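You operate a simulated robot arm through the tools that you are given. There is no shell and no other tool. Be economical: measure what you need, move in short steps, check, and stop when the job is done.

You run a simulated robot arm. Do the job below in one go: nothing can be reset, and whatever is moved stays where it is left.

TASK
Seal the green muffin in the vacuum box and set the day to THU.
Fine: vent shut; pump till the pin shows green.

The check looks at the end state, three seconds after you hand in, the way a careful person would. Anything else that was tipped, shoved, dropped, spilled or broken makes it a failure. A push-on lid holds only when it is set on centred and level and pressed home; a screw cap is set on level and turned clockwise until tight.

THE ROBOT
A 5-joint arm with a two-finger parallel gripper, fixed in place. Base frame: the origin is at the foot of the arm, x ahead of it, y to its left, z up; the work surface is at about z = 0. Readings come in cm, rad, newtons and seconds.
With the tool pointing down near the work surface it reaches from about 26 to 68 cm from the base axis. Its first joint turns from -1.152 to 1.152 rad. The tool tilts only in the upright plane through the base axis and itself; it spins freely about its own axis. Payload 2.9 kg.
The TCP is the grasp point between the finger pads, 3 cm short of the fingertips. In the tool frame z runs along the fingers and y along their closing line. Largest opening 11 cm; finger width 2, thickness 1; the body of the gripper, 4.8 by 11.2 cm, starts 5.5 cm behind the TCP.
Orientation is that of the tool frame in the base frame, as a unit quaternion [w, x, y, z]. With the fingers straight down and closing along the base's y, the tool's x points along the base's -x, its y along +y and its z along -z.

THE INTERFACE
- The arm moves only by the tool jog_arm. Its argument "commands" is a list of rows, each an object (a shift or turn left out is 0, a gripper value left out holds the last) with "translation": the shift along the base's x, y, z in units of 250 mm (1.0 is 250 mm), a list of three; "rotation": the turn, a rotation vector about the base's x, y, z in units of 45 degrees (1.0 is 45 degrees), a list of three; "claw": the finger opening in cm, from 0 to 11. In form: [{"translation": [tx, ty, tz], "rotation": [ax, ay, az], "claw": claw}, ...]. A call has 1 to 20 rows; each row is the pose to reach, as a shift and turn from the pose commanded when the call began. A call with a number of a shift or a turn outside -1 to 1 is refused whole. A row lasts 0.2 s, in which the tool goes at most 5 cm and 0.15 rad; a call with a longer step from one row to the next is refused whole, and so is a gripper value outside its range. A pose out of reach is approached as far as the arm can. The call stops where the force on the tool passes 60 N (or 10 N more than at its start, if that is more) or the arm is blocked; 0.2 s more then pass. The fingers move at their own pace (about 10.8 cm/s each) and stop on an object; they squeeze with about 33 N. The grip force told is the motor's: it shows also when the fingers shut on nothing. Time passes only in rows, and 0.2 s behind the last, so rows that repeat a pose let the fingers close. The reply holds the time, the measured pose of the TCP, the force on the tool along the base axes, the opening and the grip force, in the units named above and with some noise.
- Cameras (640 x 400 px; columns grow to the right, rows downward): "scene" is fixed at [3.87, -45.41, 60.26]; the picture's right is [0.75, -0.67, 0.00], its down [-0.38, -0.43, -0.82] and it looks along [0.54, 0.61, -0.58] (base axes); focal length 309 px, centre (320, 200). "wrist" rides on the gripper at [-3.6, 0, -5.7] in the tool frame; the picture's right is [0.00, -1.00, 0.00], its down [0.97, 0.00, -0.24] and it looks along [0.24, 0.00, 0.97] (tool axes); focal length 218 px, centre (320, 200).
- snapshot(camera): a new picture of that camera. The clock stands still meanwhile.
- locate(camera, pixels): there is no depth. For up to 12 entries [column, row, z] of the newest picture of that camera ("zoom" is the newest enlarged one), the place [x, y] in the base frame at which the ray of that pixel passes the height z, good to about 0.3 cm. The clock stands still meanwhile.
- close_up(camera, box): a new picture of the part [left, top, right, bottom] of that camera's present view, enlarged. The clock stands still meanwhile.
- job_done(): hands the job in; it is judged then, once.

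Go step by step. Measure first, check grasps and placings, and put right what went wrong. The budget is 80 turns and 38 pictures, counting those below and the enlarged ones. Unless the task says otherwise, let go and move clear before handing in, and close with one line.

The tools are called after "Call:" as a command line: name --argument value ..., lists and objects as JSON in quotes. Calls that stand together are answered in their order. jog_arm: Moves the arm, as the interface text tells. Its arguments: {"type":"object","properties":{"commands":{"type":"array","items":{"type":"object","properties":{"translation":{"type":"array","items":{"type":"number"}},"rotation":{"type":"array","items":{"type":"number"}},"claw":{"type":"number"}}}}},"required":["commands"]} The other tools are called the same way: snapshot (camera) takes a picture; locate (camera, pixels) gives the place at which the rays of pixels pass given heights; close_up (camera, box) takes an enlarged picture of a part of a camera's view; job_done () hands the job in.

At the start:

```text
time_s: 0.0
tool_pos: [47.24, 0.2, 33.72]
tcp_rot: [0.0, 0.0, 1.0, 0.0]
ft_force: [1.0, 0.6, 0.2]
grip_width: 11.0
grasp_force: 0.1
```

scene: 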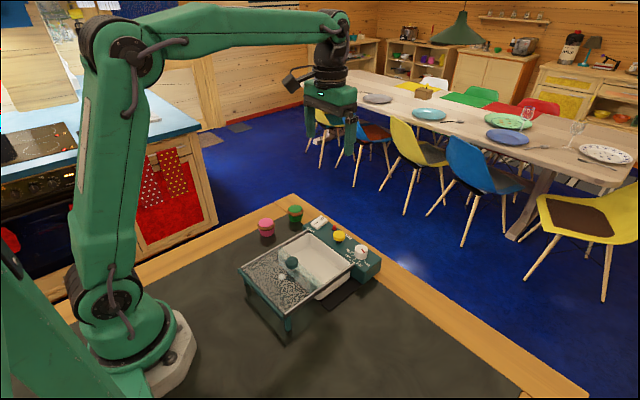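
wrist: 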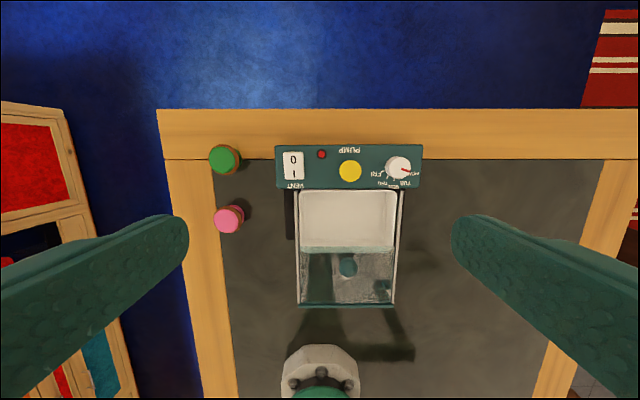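

The box with a sliding or hinged transparent lid is in view, with the green muffin at wrist pixel (224,159). I'll take enlarged pictures to understand the mechanism.

Call:
close_up --camera "scene" --box '[220, 190, 400, 340]'

Call:
close_up --camera "wrist" --box '[200, 130, 440, 320]'

```text
2.67 times, centred on (310, 265) of scene
```

zoom: 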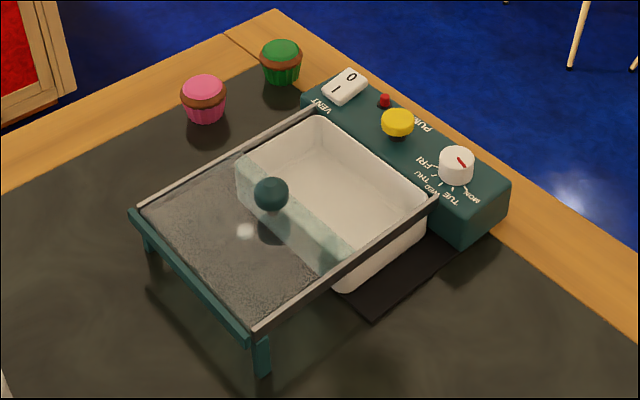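

```text
2.11 times, centred on (320, 225) of wrist
```

zoom: 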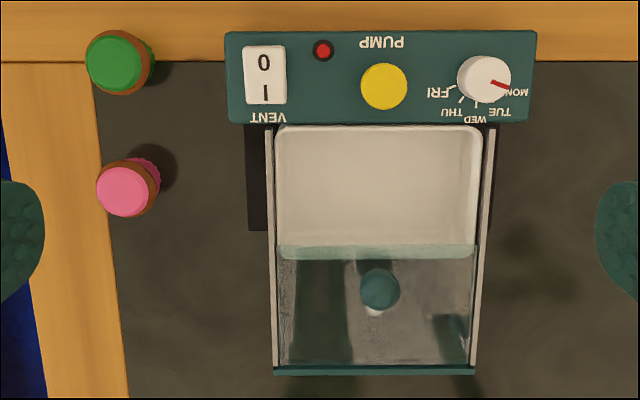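

The lid slides on rails along x (knob at zoom (380,290)); the controls are on the far housing. I'll triangulate positions from both cameras.

Call:
locate --camera "wrist" --pixels '[[225, 158, 4], [228, 219, 4], [348, 266, 8], [350, 171, 8], [398, 167, 8], [293, 158, 7], [293, 174, 7], [321, 154, 7], [276, 146, 6], [422, 187, 6], [300, 305, 5], [394, 305, 5]]'

Call:
locate --camera "scene" --pixels '[[295, 211, 4], [267, 223, 4], [291, 261, 8], [339, 235, 8], [361, 250, 8], [317, 219, 7], [314, 223, 7], [328, 217, 7], [295, 220, 0], [268, 235, 0], [293, 330, 0], [262, 303, 0]]'

Call:
close_up --camera "scene" --box '[300, 205, 390, 285]'

```text
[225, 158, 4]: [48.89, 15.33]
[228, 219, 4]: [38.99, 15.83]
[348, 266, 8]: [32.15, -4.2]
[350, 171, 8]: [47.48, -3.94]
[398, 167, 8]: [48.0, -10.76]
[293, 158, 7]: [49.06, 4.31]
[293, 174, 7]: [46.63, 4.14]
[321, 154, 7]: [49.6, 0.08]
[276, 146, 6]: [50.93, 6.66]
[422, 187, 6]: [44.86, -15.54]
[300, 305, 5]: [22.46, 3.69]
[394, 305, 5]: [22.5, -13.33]
```

```text
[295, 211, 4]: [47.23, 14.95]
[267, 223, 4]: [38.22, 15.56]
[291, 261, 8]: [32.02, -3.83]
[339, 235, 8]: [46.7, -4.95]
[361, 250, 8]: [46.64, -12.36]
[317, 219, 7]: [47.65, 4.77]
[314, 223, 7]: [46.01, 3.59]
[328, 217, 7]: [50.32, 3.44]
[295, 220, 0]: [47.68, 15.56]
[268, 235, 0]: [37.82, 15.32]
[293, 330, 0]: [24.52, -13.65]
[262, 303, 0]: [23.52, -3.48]
```

```text
5.00 times, centred on (345, 245) of scene
```

zoom: 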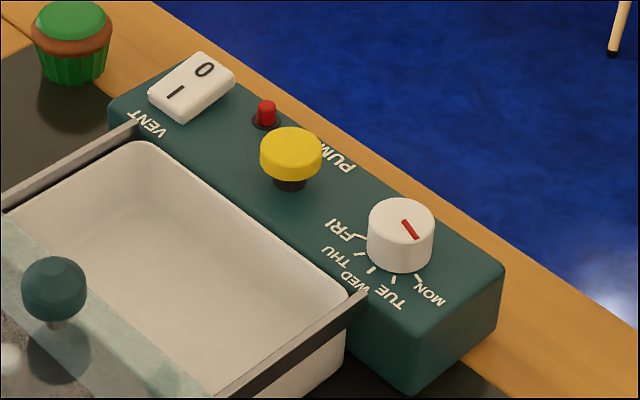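

The muffin is at about (48,15.2) and pixels agree across cameras. I'll lower for a better wrist view of the box and controls.

Call:
jog_arm --commands '[{"translation": [-0.05, 0, -0.15]}, {"translation": [-0.05, 0, -0.3]}, {"translation": [-0.05, 0, -0.4]}, {"translation": [-0.05, 0, -0.4]}]'

Call:
snapshot --camera "wrist"

```text
time_s: 1.0
tool_pos: [46.04, 0.02, 23.56]
tcp_rot: [0.0, 0.0, 1.0, 0.0]
ft_force: [0.8, 0.7, 0.1]
grip_width: 11.01
grasp_force: 0.1
```

```text
32 pictures are left
```

wrist: 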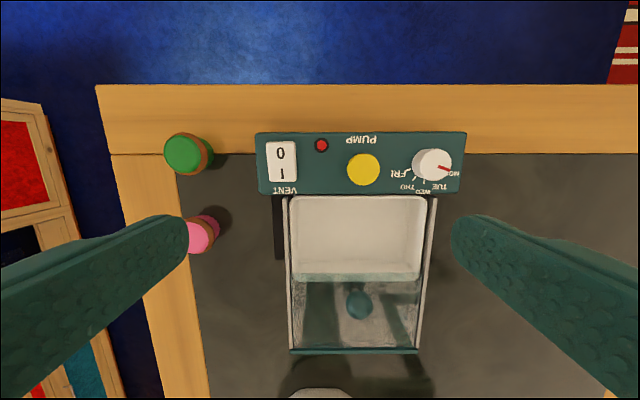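

Closer view: controls at (281,165) vent, (363,170) pump, (432,163) dial. I'll take enlarged picture and locate.

Call:
close_up --camera "wrist" --box '[250, 120, 480, 264]'

Call:
locate --camera "wrist" --pixels '[[183, 154, 4], [183, 154, 6], [359, 305, 8], [359, 305, 10], [363, 170, 6], [363, 170, 8], [433, 164, 6], [433, 164, 8], [288, 197, 6], [425, 278, 6], [292, 275, 6], [281, 152, 7]]'

```text
2.78 times, centred on (365, 192) of wrist
```

zoom: 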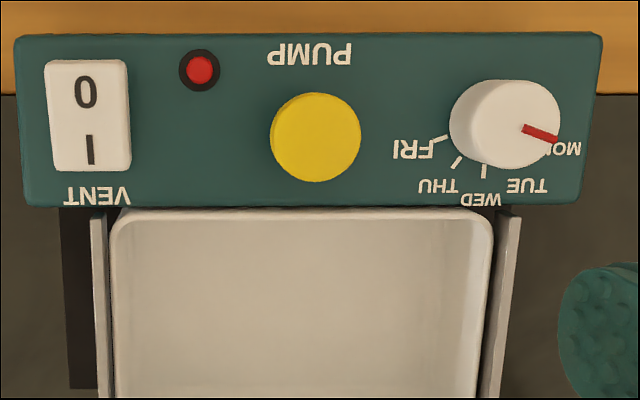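

```text
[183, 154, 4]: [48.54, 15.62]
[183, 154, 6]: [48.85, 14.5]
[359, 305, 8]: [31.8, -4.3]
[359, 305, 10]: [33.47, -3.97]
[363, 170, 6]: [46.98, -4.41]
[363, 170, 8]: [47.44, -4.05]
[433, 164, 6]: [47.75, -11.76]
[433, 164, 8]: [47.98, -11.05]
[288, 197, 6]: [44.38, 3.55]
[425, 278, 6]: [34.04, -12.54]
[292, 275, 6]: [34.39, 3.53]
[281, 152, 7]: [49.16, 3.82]
```

The muffin triangulates to about (48.3, 16.1), top z≈4. I'll move above it and check, and look at the rocker's tilt.

Call:
jog_arm --commands '[{"translation": [0.03, 0.18, -0.05]}, {"translation": [0.06, 0.36, -0.15]}, {"translation": [0.092, 0.53, -0.3]}, {"translation": [0.092, 0.64, -0.42]}, {"translation": [0.092, 0.64, -0.5]}, {"translation": [0.092, 0.64, -0.5]}]'

Call:
snapshot --camera "wrist"

Call:
close_up --camera "scene" --box '[304, 208, 336, 230]'

```text
refused: row 2 steps farther than a row can; nothing moved
```

```text
30 pictures are left
```

wrist: 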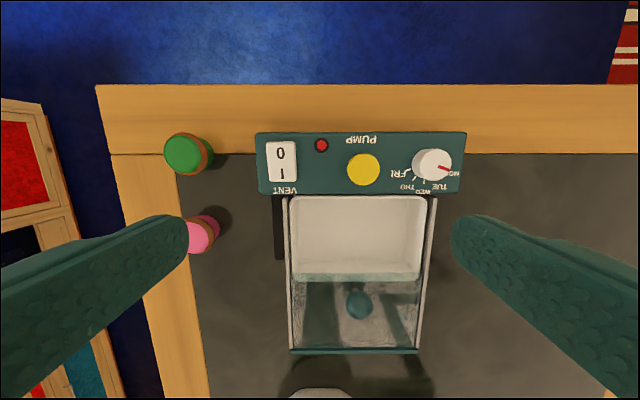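

```text
16.00 times, centred on (320, 219) of scene
```

zoom: 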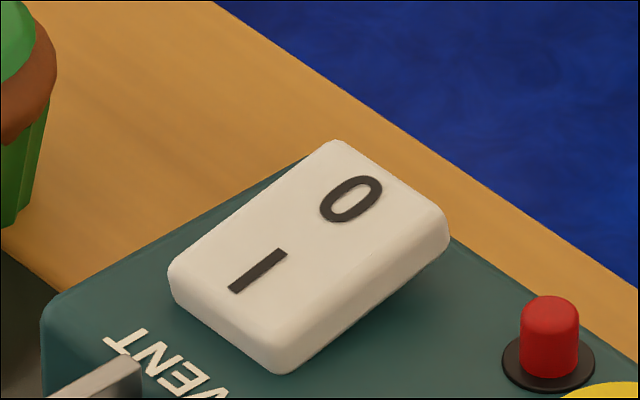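

The rocker has its "0" end raised ("I" pressed = vent open), so I'll later press 0. The move was refused for step length; I'll retry in smaller steps.

Call:
jog_arm --commands '[{"translation": [0.02, 0.16, -0.05]}, {"translation": [0.05, 0.32, -0.12]}, {"translation": [0.08, 0.48, -0.2]}, {"translation": [0.092, 0.6, -0.32]}, {"translation": [0.092, 0.64, -0.45]}, {"translation": [0.092, 0.64, -0.45]}]'

Call:
snapshot --camera "wrist"

```text
time_s: 2.4
tool_pos: [48.4, 16.16, 12.21]
tcp_rot: [0.0, 0.0, 1.0, -0.001]
ft_force: [0.2, 0.2, 0.1]
grip_width: 11.0
grasp_force: 0.0
```

```text
28 pictures are left
```

wrist: 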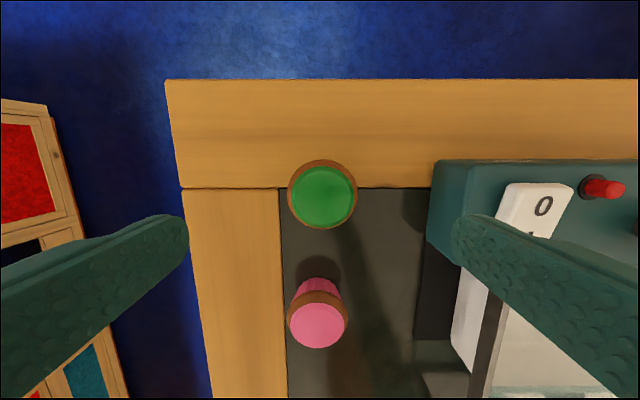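

Muffin centre projects to about (48.6, 16.0), between the fingers. Descending and gripping.

Call:
jog_arm --commands '[{"translation": [0.006, -0.006, -0.15]}, {"translation": [0.008, -0.006, -0.28]}, {"translation": [0.008, -0.006, -0.33]}, {"translation": [0.008, -0.006, -0.33]}, {"translation": [0.008, -0.006, -0.33], "claw": 4}, {"translation": [0.008, -0.006, -0.33], "claw": 4}, {"translation": [0.008, -0.006, -0.33], "claw": 4}, {"translation": [0.008, -0.006, -0.33], "claw": 4}]'

```text
time_s: 4.2
tool_pos: [48.56, 15.99, 4.08]
tcp_rot: [0.0, 0.001, 1.0, 0.0]
ft_force: [-0.4, 0.3, -0.8]
grip_width: 4.84
grasp_force: 33.2
```

Gripped at 4.84 cm with 33 N. Lifting and carrying above the tray, then checking.

Call:
jog_arm --commands '[{"translation": [0, 0, 0.12]}, {"translation": [0, 0, 0.25]}, {"translation": [0, 0, 0.4]}, {"translation": [-0.08, -0.12, 0.44]}, {"translation": [-0.16, -0.28, 0.44]}, {"translation": [-0.24, -0.45, 0.44]}, {"translation": [-0.32, -0.6, 0.44]}, {"translation": [-0.37, -0.74, 0.44]}, {"translation": [-0.37, -0.812, 0.44]}, {"translation": [-0.37, -0.812, 0.44]}]'

Call:
snapshot --camera "wrist"

Call:
close_up --camera "scene" --box '[220, 170, 400, 340]'

```text
time_s: 6.4
tool_pos: [39.18, -4.4, 15.22]
tcp_rot: [0.0, 0.0, 1.0, 0.0]
ft_force: [0.7, 0.5, -0.4]
grip_width: 4.84
grasp_force: 33.4
```

```text
27 pictures are left
```

wrist: 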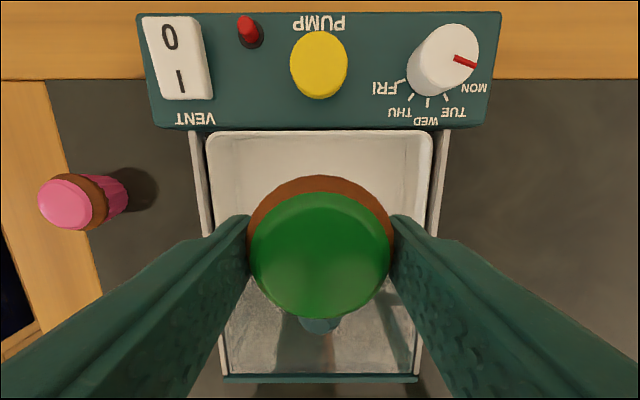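

```text
2.35 times, centred on (310, 255) of scene
```

zoom: 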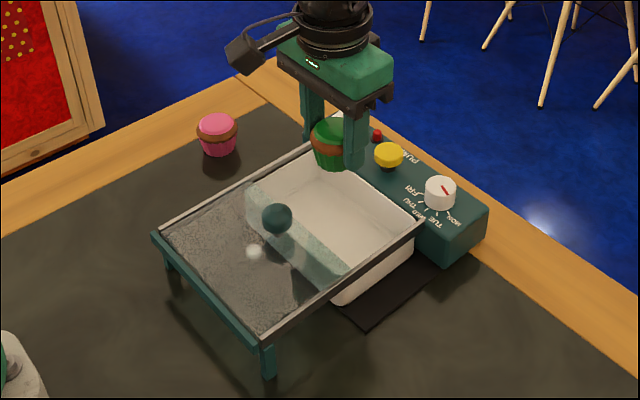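

The muffin is centred over the tray opening (x≈33.5–43.4, y≈-4.4). Lowering to near the tray floor.

Call:
jog_arm --commands '[{"translation": [-0.004, 0, -0.12]}, {"translation": [-0.004, 0, -0.24]}, {"translation": [-0.004, 0, -0.32]}, {"translation": [-0.004, 0, -0.37]}, {"translation": [-0.004, 0, -0.4]}, {"translation": [-0.004, 0, -0.4]}]'

Call:
close_up --camera "scene" --box '[240, 190, 390, 310]'

```text
time_s: 7.8
tool_pos: [39.15, -4.26, 5.14]
tcp_rot: [0.0, -0.001, 1.0, 0.001]
ft_force: [0.1, -0.4, -0.8]
grip_width: 4.83
grasp_force: 32.5
```

```text
3.33 times, centred on (315, 250) of scene
```

zoom: 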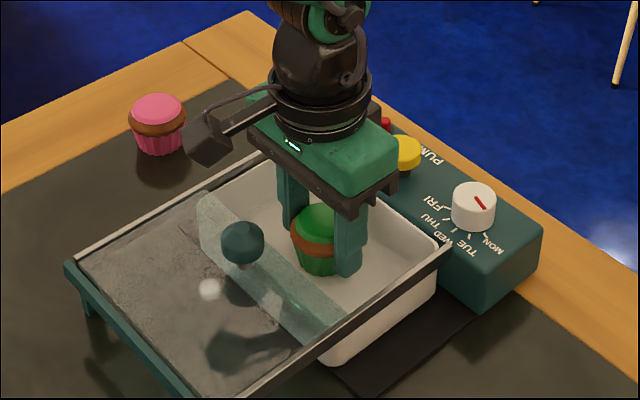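

No contact yet at z 5.14. Lowering gently.

Call:
jog_arm --commands '[{"translation": [0, 0, -0.008]}, {"translation": [0, 0, -0.014]}, {"translation": [0, 0, -0.018]}, {"translation": [0, 0, -0.018]}]'

```text
time_s: 8.8
tool_pos: [39.17, -4.38, 4.65]
tcp_rot: [0.001, 0.0, 1.0, 0.0]
ft_force: [-8.2, -1.6, 25.6]
grip_width: 4.83
grasp_force: 33.4
```

Contact (25 N) at z 4.65: it's on the floor. Easing slightly, releasing, and rising.

Call:
jog_arm --commands '[{"translation": [0, 0, 0.006]}, {"translation": [0, 0, 0.006], "claw": 8}, {"translation": [0, 0, 0.006], "claw": 8}, {"translation": [0, 0, 0.006], "claw": 8}, {"translation": [0, 0, 0.12]}, {"translation": [0, 0, 0.28]}, {"translation": [0, 0, 0.44]}, {"translation": [0, 0, 0.56]}, {"translation": [0, 0, 0.56]}]'

Call:
snapshot --camera "wrist"

Call:
close_up --camera "scene" --box '[240, 190, 390, 310]'

```text
time_s: 10.8
tool_pos: [39.03, -4.1, 18.61]
tcp_rot: [0.0, 0.0, 1.0, -0.001]
ft_force: [-0.1, 0.7, 0.0]
grip_width: 8.0
grasp_force: 0.1
```

```text
24 pictures are left
```

wrist: 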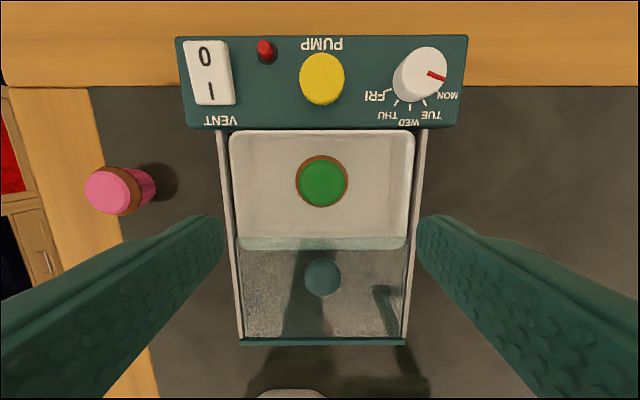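

```text
3.33 times, centred on (315, 250) of scene
```

zoom: 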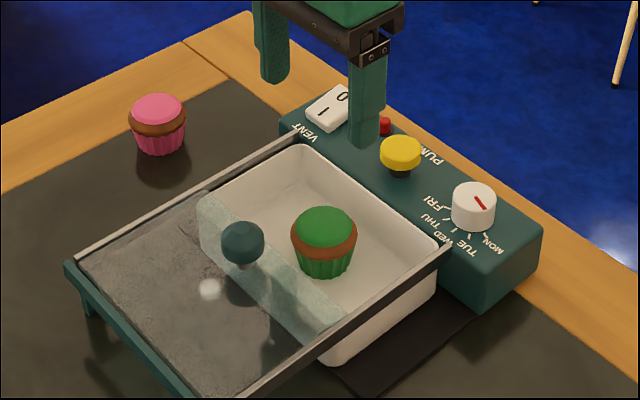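

Muffin stands upright in the tray. Now locating the lid knob, wrist (322,278), scene zoom (243,242).

Call:
locate --camera "wrist" --pixels '[[322, 278, 5], [322, 278, 6], [322, 278, 7], [322, 278, 8], [240, 240, 5], [240, 342, 5], [230, 130, 5], [412, 247, 5]]'

Call:
locate --camera "zoom" --pixels '[[243, 242, 5], [243, 242, 6], [243, 242, 7], [243, 242, 8], [243, 268, 4], [243, 268, 5]]'

```text
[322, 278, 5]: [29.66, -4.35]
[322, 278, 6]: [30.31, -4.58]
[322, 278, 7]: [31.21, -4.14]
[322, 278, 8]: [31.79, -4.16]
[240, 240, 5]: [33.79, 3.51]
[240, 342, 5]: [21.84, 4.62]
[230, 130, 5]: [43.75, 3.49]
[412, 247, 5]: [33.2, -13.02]
```

```text
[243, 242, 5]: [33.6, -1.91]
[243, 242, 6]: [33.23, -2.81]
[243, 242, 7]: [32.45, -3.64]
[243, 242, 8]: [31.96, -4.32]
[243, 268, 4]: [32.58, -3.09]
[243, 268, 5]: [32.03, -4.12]
```

The knob triangulates to about (31.9, -4.25, 8.0). I'll move over it, descend to z≈9.2 and grip.

Call:
jog_arm --commands '[{"translation": [-0.15, 0, 0], "claw": 6}, {"translation": [-0.285, -0.006, -0.02], "claw": 6}, {"translation": [-0.285, -0.006, -0.2], "claw": 6}, {"translation": [-0.285, -0.006, -0.31], "claw": 6}, {"translation": [-0.285, -0.006, -0.376], "claw": 6}, {"translation": [-0.285, -0.006, -0.376], "claw": 6}, {"translation": [-0.285, -0.006, -0.376], "claw": 1}, {"translation": [-0.285, -0.006, -0.376], "claw": 1}, {"translation": [-0.285, -0.006, -0.376], "claw": 1}, {"translation": [-0.285, -0.006, -0.376], "claw": 1}]'

Call:
close_up --camera "scene" --box '[240, 190, 390, 310]'

```text
time_s: 13.0
tool_pos: [31.96, -4.42, 9.38]
tcp_rot: [0.001, -0.001, 1.0, 0.0]
ft_force: [0.6, 3.0, -0.2]
grip_width: 2.91
grasp_force: 32.6
```

```text
3.33 times, centred on (315, 250) of scene
```

zoom: 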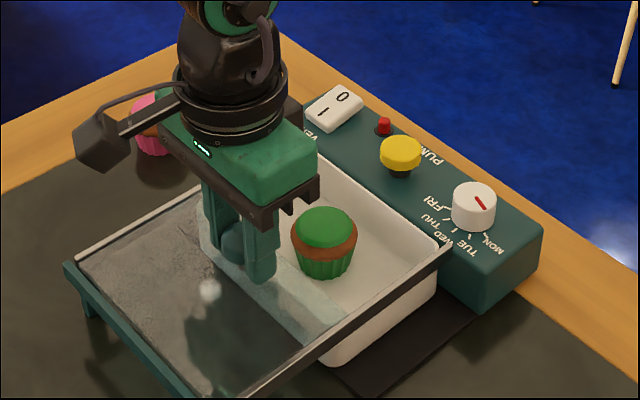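

Knob gripped at 2.91 cm. Sliding the lid +x in small steps.

Call:
jog_arm --commands '[{"translation": [0.03, 0, 0]}, {"translation": [0.07, 0, 0]}, {"translation": [0.11, 0, 0]}, {"translation": [0.15, 0, 0]}, {"translation": [0.19, 0, 0]}, {"translation": [0.23, 0, 0]}, {"translation": [0.27, 0, 0]}, {"translation": [0.3, 0, 0]}, {"translation": [0.33, 0, 0]}, {"translation": [0.36, 0, 0]}]'

Call:
close_up --camera "scene" --box '[240, 190, 390, 310]'

```text
time_s: 15.2
tool_pos: [40.94, -4.39, 9.43]
tcp_rot: [0.001, 0.0, 1.0, 0.0]
ft_force: [0.4, 0.3, -0.3]
grip_width: 2.92
grasp_force: 32.7
```

```text
3.33 times, centred on (315, 250) of scene
```

zoom: 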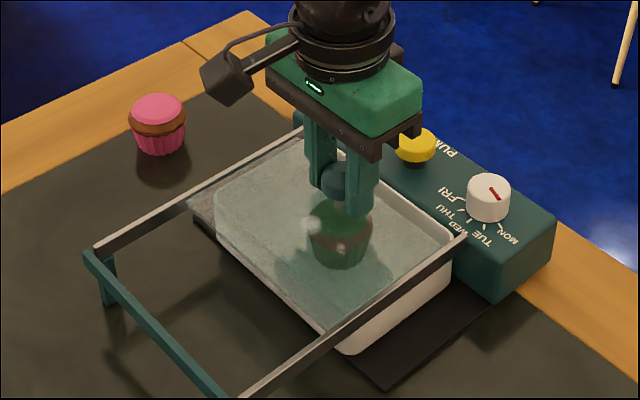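

The lid now covers the tray, but the whole box also seems to have slid ~1.2 cm in +x at the end. Releasing the knob and rising to measure.

Call:
jog_arm --commands '[{"claw": 6}, {"claw": 6}, {"translation": [0, 0, 0.15]}, {"translation": [-0.05, 0, 0.3]}, {"translation": [-0.08, 0, 0.36]}, {"translation": [-0.08, 0, 0.36]}]'

Call:
snapshot --camera "wrist"

Call:
close_up --camera "scene" --box '[240, 190, 390, 310]'

```text
time_s: 16.6
tool_pos: [38.93, -4.35, 18.24]
tcp_rot: [0.0, 0.0, 1.0, 0.0]
ft_force: [0.0, 0.4, -0.5]
grip_width: 5.98
grasp_force: 0.1
```

```text
20 pictures are left
```

wrist: 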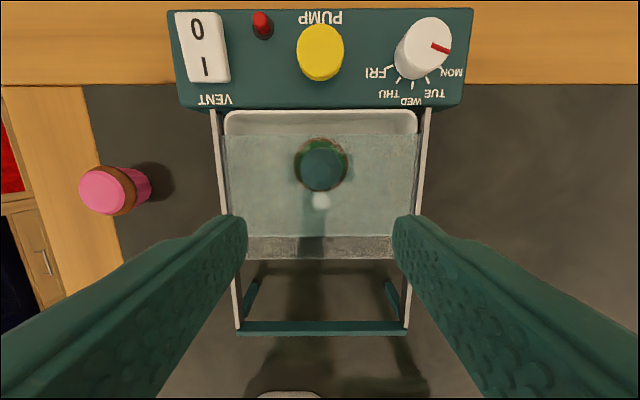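

```text
3.33 times, centred on (315, 250) of scene
```

zoom: 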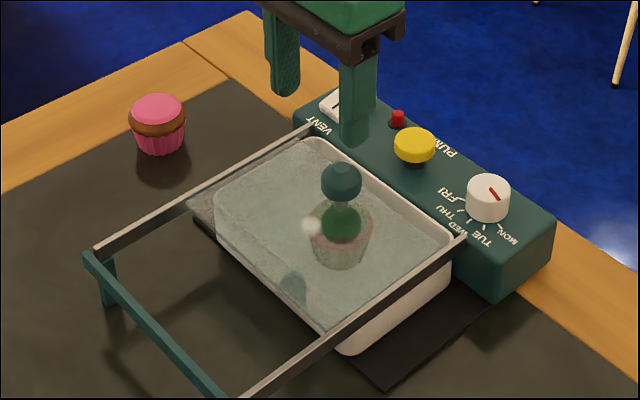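

The lid is ~2 cm short (gap rows 110–135; overhang rows 237–258) and the box got dragged ~1.5 cm. I'll push the knob with closed fingers from behind, gently, and see what moves.

Call:
jog_arm --commands '[{"translation": [-0.07, 0, 0], "claw": 0}, {"translation": [-0.09, 0, -0.1], "claw": 0}, {"translation": [-0.09, 0, -0.22], "claw": 0}, {"translation": [-0.09, 0, -0.34], "claw": 0}, {"translation": [-0.09, 0, -0.36], "claw": 0}, {"translation": [-0.07, 0, -0.36], "claw": 0}, {"translation": [-0.05, 0, -0.36], "claw": 0}, {"translation": [-0.035, 0, -0.36], "claw": 0}, {"translation": [-0.02, 0, -0.36], "claw": 0}, {"translation": [-0.01, 0, -0.36], "claw": 0}, {"translation": [0.0, 0, -0.36], "claw": 0}, {"translation": [0.01, 0, -0.36], "claw": 0}, {"translation": [0.02, 0, -0.36], "claw": 0}]'

Call:
close_up --camera "scene" --box '[240, 190, 390, 310]'

```text
time_s: 19.4
tool_pos: [39.43, -4.45, 9.4]
tcp_rot: [0.0, 0.0, 1.0, 0.0]
ft_force: [0.3, 0.3, 0.3]
grip_width: 0.0
grasp_force: 33.8
```

```text
3.33 times, centred on (315, 250) of scene
```

zoom: 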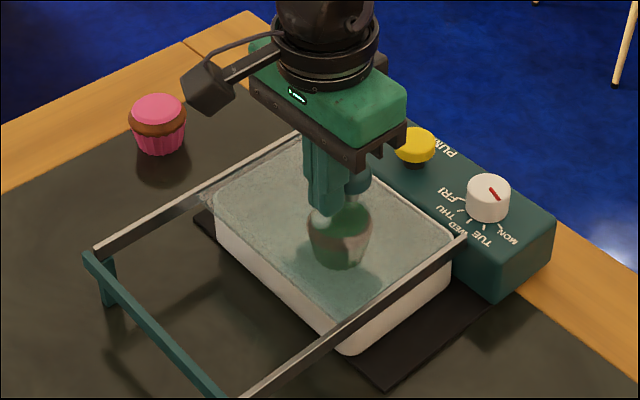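

The lid advanced without the box moving (dial still at (488,198)). Continuing gently.

Call:
jog_arm --commands '[{"translation": [0.007, 0, 0]}, {"translation": [0.014, 0, 0]}, {"translation": [0.021, 0, 0]}, {"translation": [0.028, 0, 0]}, {"translation": [0.035, 0, 0]}]'

Call:
close_up --camera "scene" --box '[240, 190, 390, 310]'

```text
time_s: 20.6
tool_pos: [40.39, -4.46, 9.28]
tcp_rot: [0.0, 0.001, 1.0, -0.001]
ft_force: [-0.2, -0.2, -0.1]
grip_width: 0.02
grasp_force: 32.5
```

```text
3.33 times, centred on (315, 250) of scene
```

zoom: 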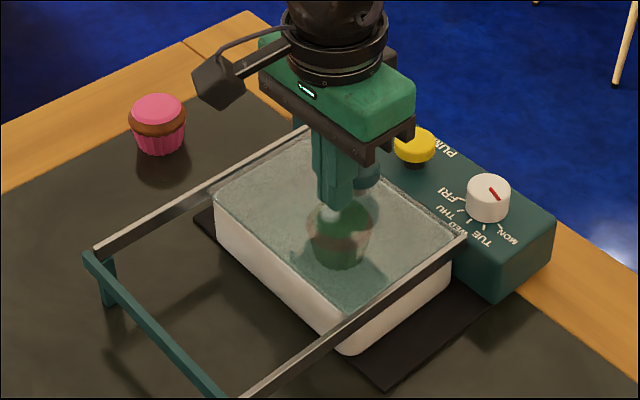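

The lid's near edge now nearly coincides with the tray. Checking the far gap with the wrist camera.

Call:
snapshot --camera "wrist"

```text
16 pictures are left
```

wrist: 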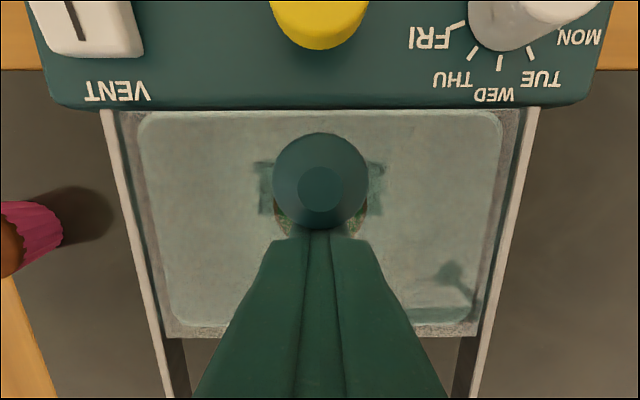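

The lid is flush against the housing (row 108). Backing off and rising to measure the controls' present positions.

Call:
jog_arm --commands '[{"translation": [-0.03, 0, 0]}, {"translation": [-0.06, 0, 0]}, {"translation": [-0.06, 0, 0.15]}, {"translation": [0, 0, 0.3]}, {"translation": [0.14, 0, 0.4]}, {"translation": [0.3, 0, 0.44]}, {"translation": [0.34, 0, 0.44]}, {"translation": [0.34, 0, 0.44]}]'

Call:
snapshot --camera "wrist"

Call:
close_up --camera "scene" --box '[300, 205, 390, 265]'

```text
time_s: 22.4
tool_pos: [49.04, -4.57, 20.23]
tcp_rot: [0.0, 0.0, 1.0, 0.0]
ft_force: [-0.2, 0.5, -0.8]
grip_width: 0.0
grasp_force: 32.8
```

```text
15 pictures are left
```

wrist: 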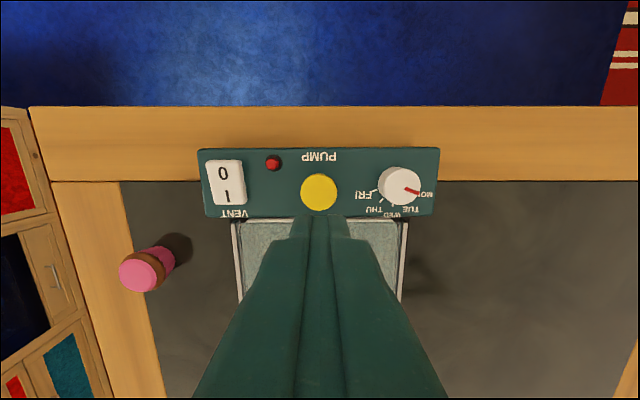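

```text
6.67 times, centred on (345, 235) of scene
```

zoom: 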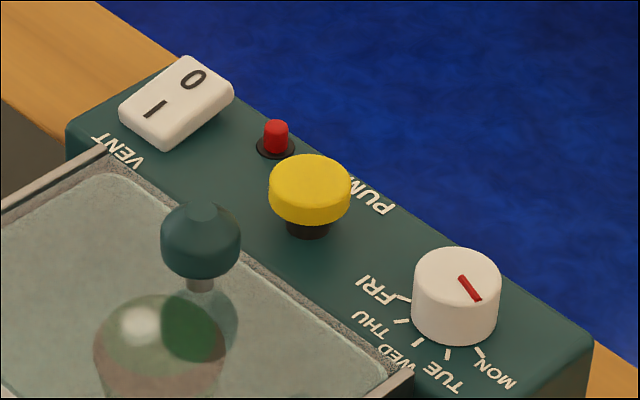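

Call:
locate --camera "wrist" --pixels '[[318, 192, 6], [318, 192, 8], [400, 186, 6], [400, 186, 8], [223, 173, 6], [223, 173, 7], [226, 195, 6], [300, 148, 5], [199, 150, 5], [274, 163, 6], [205, 217, 5]]'

Call:
locate --camera "zoom" --pixels '[[310, 180, 6], [310, 180, 7], [310, 180, 8], [457, 274, 6], [457, 274, 7], [457, 274, 8], [192, 80, 6], [192, 80, 7], [155, 108, 6], [308, 236, 5], [308, 232, 6]]'

```text
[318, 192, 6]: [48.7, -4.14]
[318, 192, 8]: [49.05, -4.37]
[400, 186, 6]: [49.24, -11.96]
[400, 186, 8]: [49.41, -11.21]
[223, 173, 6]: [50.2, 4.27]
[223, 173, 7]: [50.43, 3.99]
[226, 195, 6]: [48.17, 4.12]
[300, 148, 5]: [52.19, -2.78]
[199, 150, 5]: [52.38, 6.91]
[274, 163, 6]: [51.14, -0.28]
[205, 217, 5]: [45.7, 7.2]
```

```text
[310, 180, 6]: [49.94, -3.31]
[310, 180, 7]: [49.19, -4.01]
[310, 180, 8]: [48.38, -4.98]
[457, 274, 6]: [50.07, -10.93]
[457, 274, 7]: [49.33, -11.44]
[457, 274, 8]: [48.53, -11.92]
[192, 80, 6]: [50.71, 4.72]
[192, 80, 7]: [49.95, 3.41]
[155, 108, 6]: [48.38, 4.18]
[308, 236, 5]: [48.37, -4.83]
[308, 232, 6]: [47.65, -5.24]
```

Vent 0-end ≈(50.3,4.15,z 6.5), pump ≈(48.9,-4.2, 7.2), dial ≈(49.3,-11.5, 7.2). Pressing the vent's 0 end with the closed fingertips.

Call:
jog_arm --commands '[{"translation": [0.03, 0.15, -0.05]}, {"translation": [0.06, 0.28, -0.15]}, {"translation": [0.072, 0.346, -0.28]}, {"translation": [0.072, 0.346, -0.38]}, {"translation": [0.072, 0.346, -0.41]}, {"translation": [0.072, 0.346, -0.43]}, {"translation": [0.072, 0.346, -0.445]}, {"translation": [0.072, 0.346, -0.455]}]'

Call:
close_up --camera "scene" --box '[300, 195, 390, 255]'

```text
time_s: 24.2
tool_pos: [51.03, 4.18, 9.42]
tcp_rot: [0.005, -0.001, 1.0, 0.001]
ft_force: [1.6, 6.9, 39.6]
grip_width: 0.03
grasp_force: 33.3
```

```text
6.67 times, centred on (345, 225) of scene
```

zoom: 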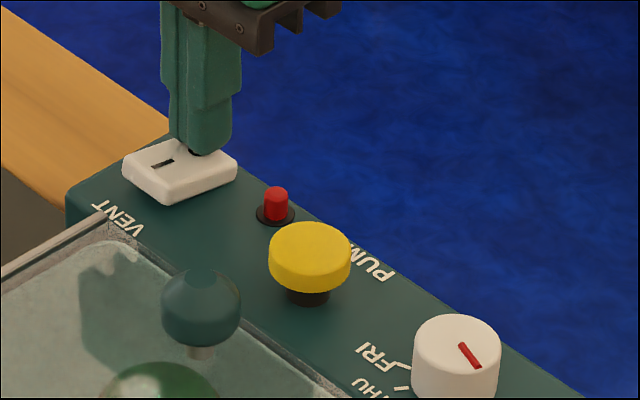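

The rocker flipped to 0 pressed (vent shut) and housing stayed put. Now moving to the pump and pressing once.

Call:
jog_arm --commands '[{"translation": [0, 0, 0.1]}, {"translation": [-0.01, -0.03, 0.2]}, {"translation": [-0.05, -0.2, 0.22]}, {"translation": [-0.084, -0.335, 0.2]}, {"translation": [-0.084, -0.335, 0.1]}, {"translation": [-0.084, -0.335, 0.06]}, {"translation": [-0.084, -0.335, 0.04]}, {"translation": [-0.084, -0.335, 0.02]}, {"translation": [-0.084, -0.335, 0.005]}, {"translation": [-0.084, -0.335, 0.005]}]'

Call:
close_up --camera "scene" --box '[300, 195, 390, 255]'

```text
time_s: 26.4
tool_pos: [48.62, -4.2, 9.16]
tcp_rot: [0.0, 0.0, 1.0, 0.001]
ft_force: [-16.8, -2.4, 29.7]
grip_width: 0.0
grasp_force: 33.2
```

```text
6.67 times, centred on (345, 225) of scene
```

zoom: 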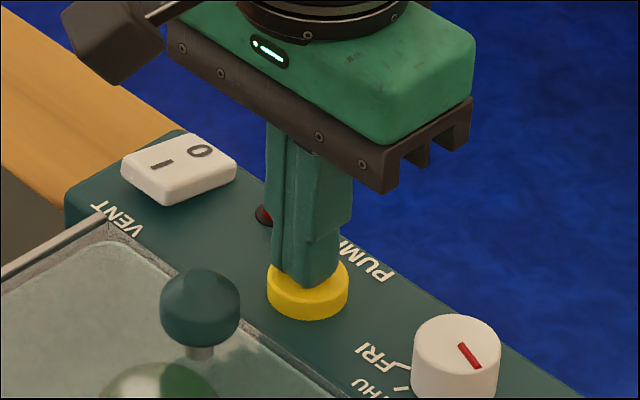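

The button depresses (wrist z 9.16) and the pin is still red. I'll pump two more strokes and check the pin.

Call:
jog_arm --commands '[{"translation": [0.006, 0, 0.07]}, {"translation": [0.008, 0, 0.09]}, {"translation": [0.008, 0, 0.04]}, {"translation": [0.008, 0, 0.0]}, {"translation": [0.008, 0, 0.0]}, {"translation": [0.008, 0, 0.05]}, {"translation": [0.008, 0, 0.09]}, {"translation": [0.008, 0, 0.04]}, {"translation": [0.008, 0, 0.0]}, {"translation": [0.008, 0, 0.0]}, {"translation": [0.008, 0, 0.05]}, {"translation": [0.008, 0, 0.09]}, {"translation": [0.008, 0, 0.09]}]'

Call:
close_up --camera "scene" --box '[300, 195, 390, 255]'

```text
time_s: 29.2
tool_pos: [48.71, -4.39, 11.23]
tcp_rot: [0.0, -0.001, 1.0, -0.001]
ft_force: [0.0, -1.0, -1.0]
grip_width: 0.0
grasp_force: 33.4
```

```text
6.67 times, centred on (345, 225) of scene
```

zoom: 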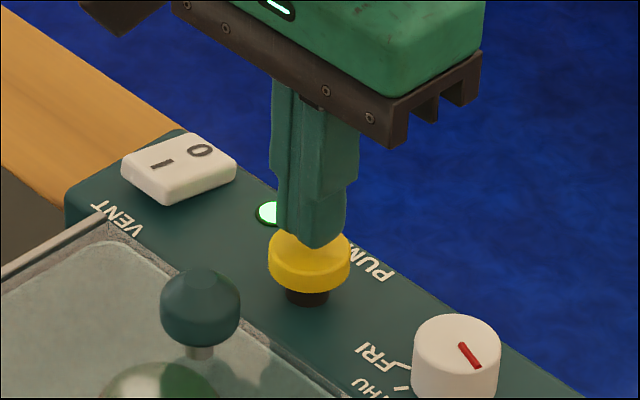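

The pin is green after three strokes. Now I'll rise, move over the dial with open fingers, and look closely.

Call:
jog_arm --commands '[{"translation": [0, 0, 0.1]}, {"translation": [0.01, -0.12, 0.12], "claw": 7}, {"translation": [0.025, -0.28, 0.12], "claw": 7}, {"translation": [0.025, -0.28, 0.12], "claw": 7}, {"translation": [0.025, -0.28, 0.12], "claw": 7}]'

Call:
close_up --camera "wrist" --box '[220, 130, 420, 255]'

```text
time_s: 30.4
tool_pos: [49.34, -11.35, 14.04]
tcp_rot: [-0.001, 0.0, 1.0, 0.0]
ft_force: [0.7, 0.3, -1.0]
grip_width: 6.99
grasp_force: 0.0
```

```text
3.20 times, centred on (320, 192) of wrist
```

zoom: 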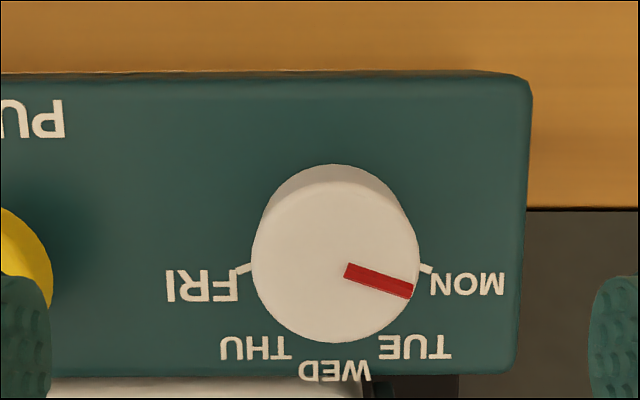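

The pointer runs (346,269)→(412,291), at MON. I'll locate dial centre and tick/label points to get the angles.

Call:
locate --camera "zoom" --pixels '[[334, 263, 7.2], [346, 269, 7.2], [412, 291, 7.2], [243, 268, 5], [427, 268, 5], [255, 347, 5], [202, 286, 5], [465, 284, 5], [415, 347, 5], [335, 371, 5]]'

Call:
close_up --camera "scene" --box '[345, 230, 385, 265]'

```text
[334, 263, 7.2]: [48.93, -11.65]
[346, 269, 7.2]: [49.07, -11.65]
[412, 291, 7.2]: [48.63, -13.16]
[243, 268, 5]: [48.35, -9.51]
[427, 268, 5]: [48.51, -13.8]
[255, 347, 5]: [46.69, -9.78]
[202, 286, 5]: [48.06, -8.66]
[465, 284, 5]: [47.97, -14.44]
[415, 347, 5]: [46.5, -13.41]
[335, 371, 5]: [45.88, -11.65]
```

```text
11.43 times, centred on (365, 248) of scene
```

zoom: 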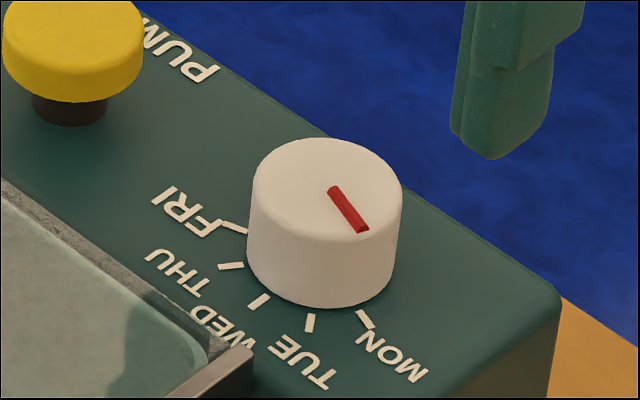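

Call:
locate --camera "zoom" --pixels '[[230, 228, 5], [231, 266, 5], [259, 301, 5], [310, 323, 5], [364, 319, 5], [327, 175, 7.2], [332, 190, 7.2], [363, 230, 7.2], [190, 276, 5]]'

```text
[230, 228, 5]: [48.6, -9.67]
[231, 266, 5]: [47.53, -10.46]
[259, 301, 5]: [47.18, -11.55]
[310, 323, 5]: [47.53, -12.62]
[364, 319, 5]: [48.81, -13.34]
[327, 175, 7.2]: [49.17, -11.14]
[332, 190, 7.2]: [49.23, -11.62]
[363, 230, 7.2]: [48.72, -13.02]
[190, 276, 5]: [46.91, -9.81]
```

Ticks are spaced 35° (MON at 70°, THU at −35° from WED), so I need 105° clockwise from above. Descending and gripping the dial at centre (49.1,-11.5).

Call:
jog_arm --commands '[{"translation": [-0.008, -0.005, -0.1]}, {"translation": [-0.008, -0.005, -0.18]}, {"translation": [-0.008, -0.005, -0.218]}, {"translation": [-0.008, -0.005, -0.218]}, {"translation": [-0.008, -0.005, -0.218], "claw": 2}, {"translation": [-0.008, -0.005, -0.218], "claw": 2}, {"translation": [-0.008, -0.005, -0.218], "claw": 2}]'

```text
time_s: 32.0
tool_pos: [49.26, -11.48, 8.76]
tcp_rot: [0.0, -0.001, 1.0, 0.0]
ft_force: [1.1, -3.6, 0.5]
grip_width: 3.12
grasp_force: 32.9
```

Dial gripped at 3.12 cm. Turning clockwise 35° first.

Call:
jog_arm --commands '[{"rotation": [0, 0, -0.17]}, {"rotation": [0, 0, -0.34]}, {"rotation": [0, 0, -0.51]}, {"rotation": [0, 0, -0.68]}, {"rotation": [0, 0, -0.7778]}, {"rotation": [0, 0, -0.7778]}]'

Call:
jog_arm --commands '[{"rotation": [0, 0, -0.17]}, {"rotation": [0, 0, -0.34]}, {"rotation": [0, 0, -0.51]}, {"rotation": [0, 0, -0.68]}, {"rotation": [0, 0, -0.7778]}, {"rotation": [0, 0, -0.7778]}]'

Call:
jog_arm --commands '[{"rotation": [0, 0, -0.17]}, {"rotation": [0, 0, -0.34]}, {"rotation": [0, 0, -0.51]}, {"rotation": [0, 0, -0.68]}, {"rotation": [0, 0, -0.7778]}, {"rotation": [0, 0, -0.7778]}]'

```text
time_s: 33.4
tool_pos: [49.3, -11.31, 8.73]
tcp_rot: [0.0, 0.302, 0.953, 0.0]
ft_force: [0.5, -0.4, 1.1]
grip_width: 3.15
grasp_force: 32.9
```

```text
time_s: 34.8
tool_pos: [49.33, -11.24, 8.89]
tcp_rot: [0.0, 0.574, 0.819, 0.0]
ft_force: [1.6, -2.0, 0.0]
grip_width: 3.13
grasp_force: 33.0
```

```text
time_s: 36.2
tool_pos: [49.11, -11.25, 8.81]
tcp_rot: [0.001, 0.794, 0.608, -0.001]
ft_force: [0.4, 0.5, -0.5]
grip_width: 3.11
grasp_force: 33.2
```

The tool turned 105°. Releasing and lifting to check.

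Call:
jog_arm --commands '[{"claw": 6}, {"claw": 6}, {"translation": [0, 0, 0.12]}, {"translation": [0, 0, 0.3]}, {"translation": [0, 0, 0.4]}, {"translation": [0, 0, 0.4]}]'

Call:
close_up --camera "scene" --box '[310, 205, 390, 265]'

```text
time_s: 37.6
tool_pos: [49.3, -11.19, 18.83]
tcp_rot: [0.001, 0.793, 0.609, 0.0]
ft_force: [-0.3, 0.3, 0.2]
grip_width: 6.02
grasp_force: 0.0
```

```text
6.67 times, centred on (350, 235) of scene
```

zoom: 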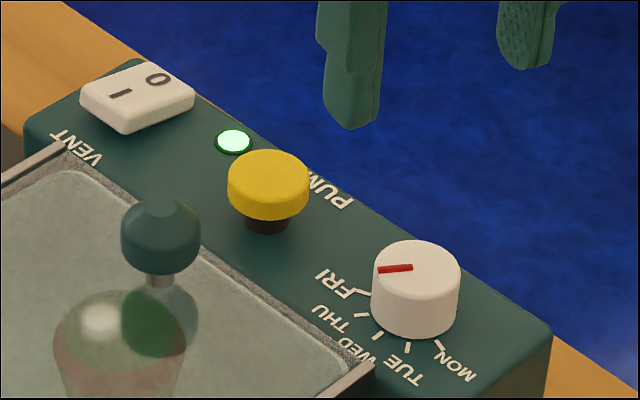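

Pin green, vent at 0, pointer now toward (378,270). Verifying the angle.

Call:
locate --camera "zoom" --pixels '[[412, 267, 7.2], [378, 269.5, 7.2], [417, 262, 7.2], [364, 293, 5], [361, 315, 5], [378, 336, 5], [407, 348, 5], [440, 346, 5]]'

Call:
snapshot --camera "wrist"

```text
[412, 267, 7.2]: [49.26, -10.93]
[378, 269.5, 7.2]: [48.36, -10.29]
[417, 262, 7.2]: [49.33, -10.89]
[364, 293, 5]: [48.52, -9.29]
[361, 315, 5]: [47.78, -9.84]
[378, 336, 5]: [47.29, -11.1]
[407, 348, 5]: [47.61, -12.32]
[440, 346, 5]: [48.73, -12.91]
```

```text
7 pictures are left
```

wrist: 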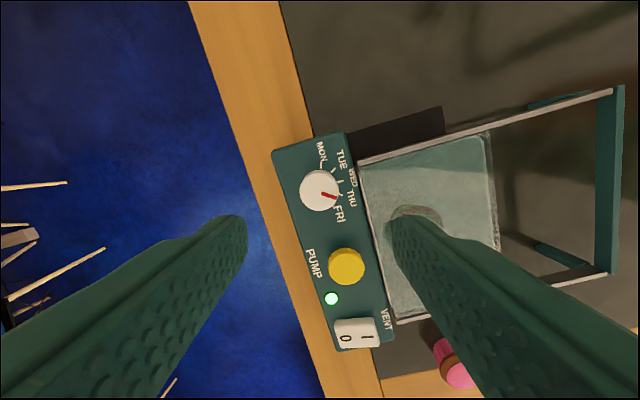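

The pointer is at 35° = THU exactly. The box, though, sits about 1.6 cm further in +x than it started; I'll unwind the wrist over to the far side and nudge it back from behind the housing.

Call:
jog_arm --commands '[{"translation": [0.05, 0.06, 0], "rotation": [0, 0, 0.17], "claw": 0}, {"translation": [0.11, 0.14, 0], "rotation": [0, 0, 0.34], "claw": 0}, {"translation": [0.18, 0.22, 0], "rotation": [0, 0, 0.51], "claw": 0}, {"translation": [0.24, 0.29, 0], "rotation": [0, 0, 0.68], "claw": 0}, {"translation": [0.24, 0.29, 0], "rotation": [0, 0, 0.7778], "claw": 0}, {"translation": [0.24, 0.29, 0], "rotation": [0, 0, 0.7778], "claw": 0}]'

Call:
jog_arm --commands '[{"rotation": [0, 0, 0.17]}, {"rotation": [0, 0, 0.34]}, {"rotation": [0, 0, 0.51]}, {"rotation": [0, 0, 0.68]}, {"rotation": [0, 0, 0.7778]}, {"rotation": [0, 0, 0.7778]}]'

Call:
jog_arm --commands '[{"rotation": [0, 0, 0.17]}, {"rotation": [0, 0, 0.34]}, {"rotation": [0, 0, 0.51]}, {"rotation": [0, 0, 0.68]}, {"rotation": [0, 0, 0.7778]}, {"rotation": [0, 0, 0.7778]}]'

Call:
snapshot --camera "wrist"

```text
time_s: 39.0
tool_pos: [55.2, -4.08, 18.95]
tcp_rot: [0.0, 0.573, 0.819, 0.001]
ft_force: [0.2, -0.1, -0.3]
grip_width: 0.02
grasp_force: 32.4
```

```text
time_s: 40.4
tool_pos: [55.18, -4.07, 18.84]
tcp_rot: [0.0, 0.3, 0.954, 0.001]
ft_force: [-0.2, -0.6, -0.2]
grip_width: 0.03
grasp_force: 33.2
```

```text
time_s: 41.8
tool_pos: [55.19, -3.98, 18.79]
tcp_rot: [0.0, -0.001, 1.0, 0.001]
ft_force: [0.4, -0.4, 1.0]
grip_width: 0.0
grasp_force: 33.0
```

```text
6 pictures are left
```

wrist: 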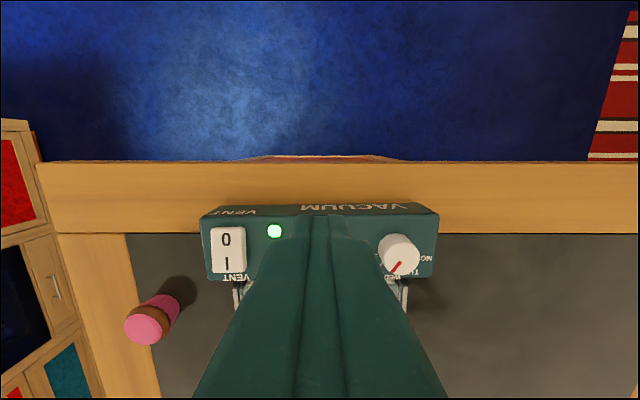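

The back face shows "VACUUM" (rows 204–215). Locating its edge and the controls.

Call:
locate --camera "wrist" --pixels '[[270, 216, 5], [430, 213, 5], [205, 216, 5], [270, 206, 0], [430, 203, 0], [227, 238, 6], [400, 252, 7], [274, 231, 5.2], [150, 325, 4], [320, 165, 0]]'

```text
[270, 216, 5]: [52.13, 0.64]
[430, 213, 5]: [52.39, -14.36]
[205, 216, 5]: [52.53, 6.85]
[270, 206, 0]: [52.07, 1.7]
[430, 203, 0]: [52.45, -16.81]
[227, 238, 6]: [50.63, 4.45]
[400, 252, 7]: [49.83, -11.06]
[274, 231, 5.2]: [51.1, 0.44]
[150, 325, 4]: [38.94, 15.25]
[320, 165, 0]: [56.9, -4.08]
```

Back face at x≈52.3 versus ≈50.8 originally. Lowering behind it and pushing slowly to put it back ~1.3 cm.

Call:
jog_arm --commands '[{"translation": [0, 0, -0.18]}, {"translation": [0, 0, -0.36]}, {"translation": [0, 0, -0.5]}, {"translation": [0, 0, -0.57]}, {"translation": [-0.03, 0, -0.57]}, {"translation": [-0.055, 0, -0.57]}, {"translation": [-0.07, 0, -0.57]}, {"translation": [-0.077, 0, -0.57]}, {"translation": [-0.084, 0, -0.57]}, {"translation": [-0.091, 0, -0.57]}, {"translation": [-0.098, 0, -0.57]}, {"translation": [-0.105, 0, -0.57]}, {"translation": [-0.112, 0, -0.57]}, {"translation": [-0.119, 0, -0.57]}, {"translation": [-0.126, 0, -0.57]}, {"translation": [-0.126, 0, -0.57]}]'

Call:
close_up --camera "scene" --box '[240, 190, 390, 310]'

```text
time_s: 45.2
tool_pos: [52.05, -4.09, 4.57]
tcp_rot: [0.0, 0.0, 1.0, -0.001]
ft_force: [6.0, 1.3, -0.7]
grip_width: 0.0
grasp_force: 33.2
```

```text
3.33 times, centred on (315, 250) of scene
```

zoom: 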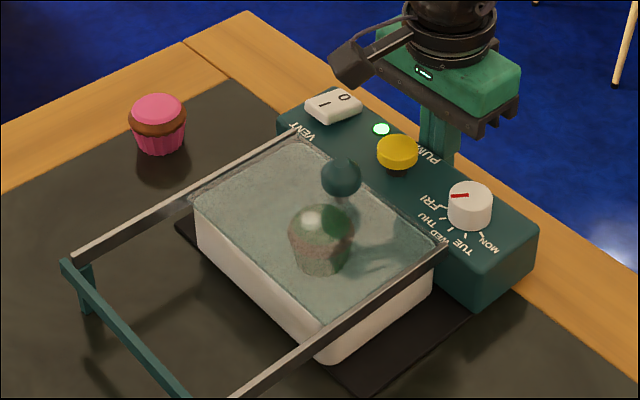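

The box is back at its starting spot, pin still green. Backing off and lifting clear, then a final check of the lid.

Call:
jog_arm --commands '[{"translation": [0.04, 0, 0]}, {"translation": [0.1, 0, 0]}, {"translation": [0.1, 0, 0.18]}, {"translation": [0.1, 0, 0.36]}, {"translation": [0.1, 0, 0.54]}, {"translation": [-0.05, 0, 0.66]}, {"translation": [-0.2, 0, 0.72], "claw": 8}, {"translation": [-0.36, 0, 0.72], "claw": 8}, {"translation": [-0.36, 0, 0.72], "claw": 8}]'

Call:
close_up --camera "wrist" --box '[190, 60, 450, 240]'

Call:
close_up --camera "scene" --box '[240, 190, 390, 310]'

```text
time_s: 47.2
tool_pos: [42.97, -4.19, 22.62]
tcp_rot: [0.0, 0.0, 1.0, 0.0]
ft_force: [0.1, 0.5, -0.7]
grip_width: 7.99
grasp_force: 0.0
```

```text
2.22 times, centred on (320, 150) of wrist
```

zoom: 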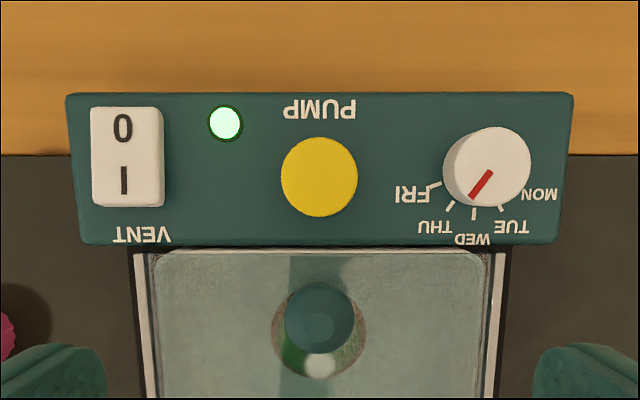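

```text
3.33 times, centred on (315, 250) of scene
```

zoom: 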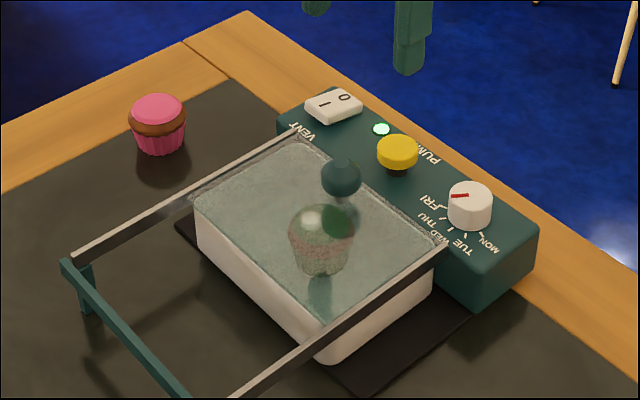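

The lid is flush to the housing, the vent is at 0, the pin is green, the pointer is 35° past WED on THU, and the pink muffin hasn't moved. The arm is clear, so I'm handing in.

Call:
job_done

```text
The job is handed in.
```

The green muffin is sealed in the vacuum box with the vent shut, the pin green and the day set to THU; the box slid about 1.6 cm while I closed the lid, and I pushed it back to within about half a centimetre.
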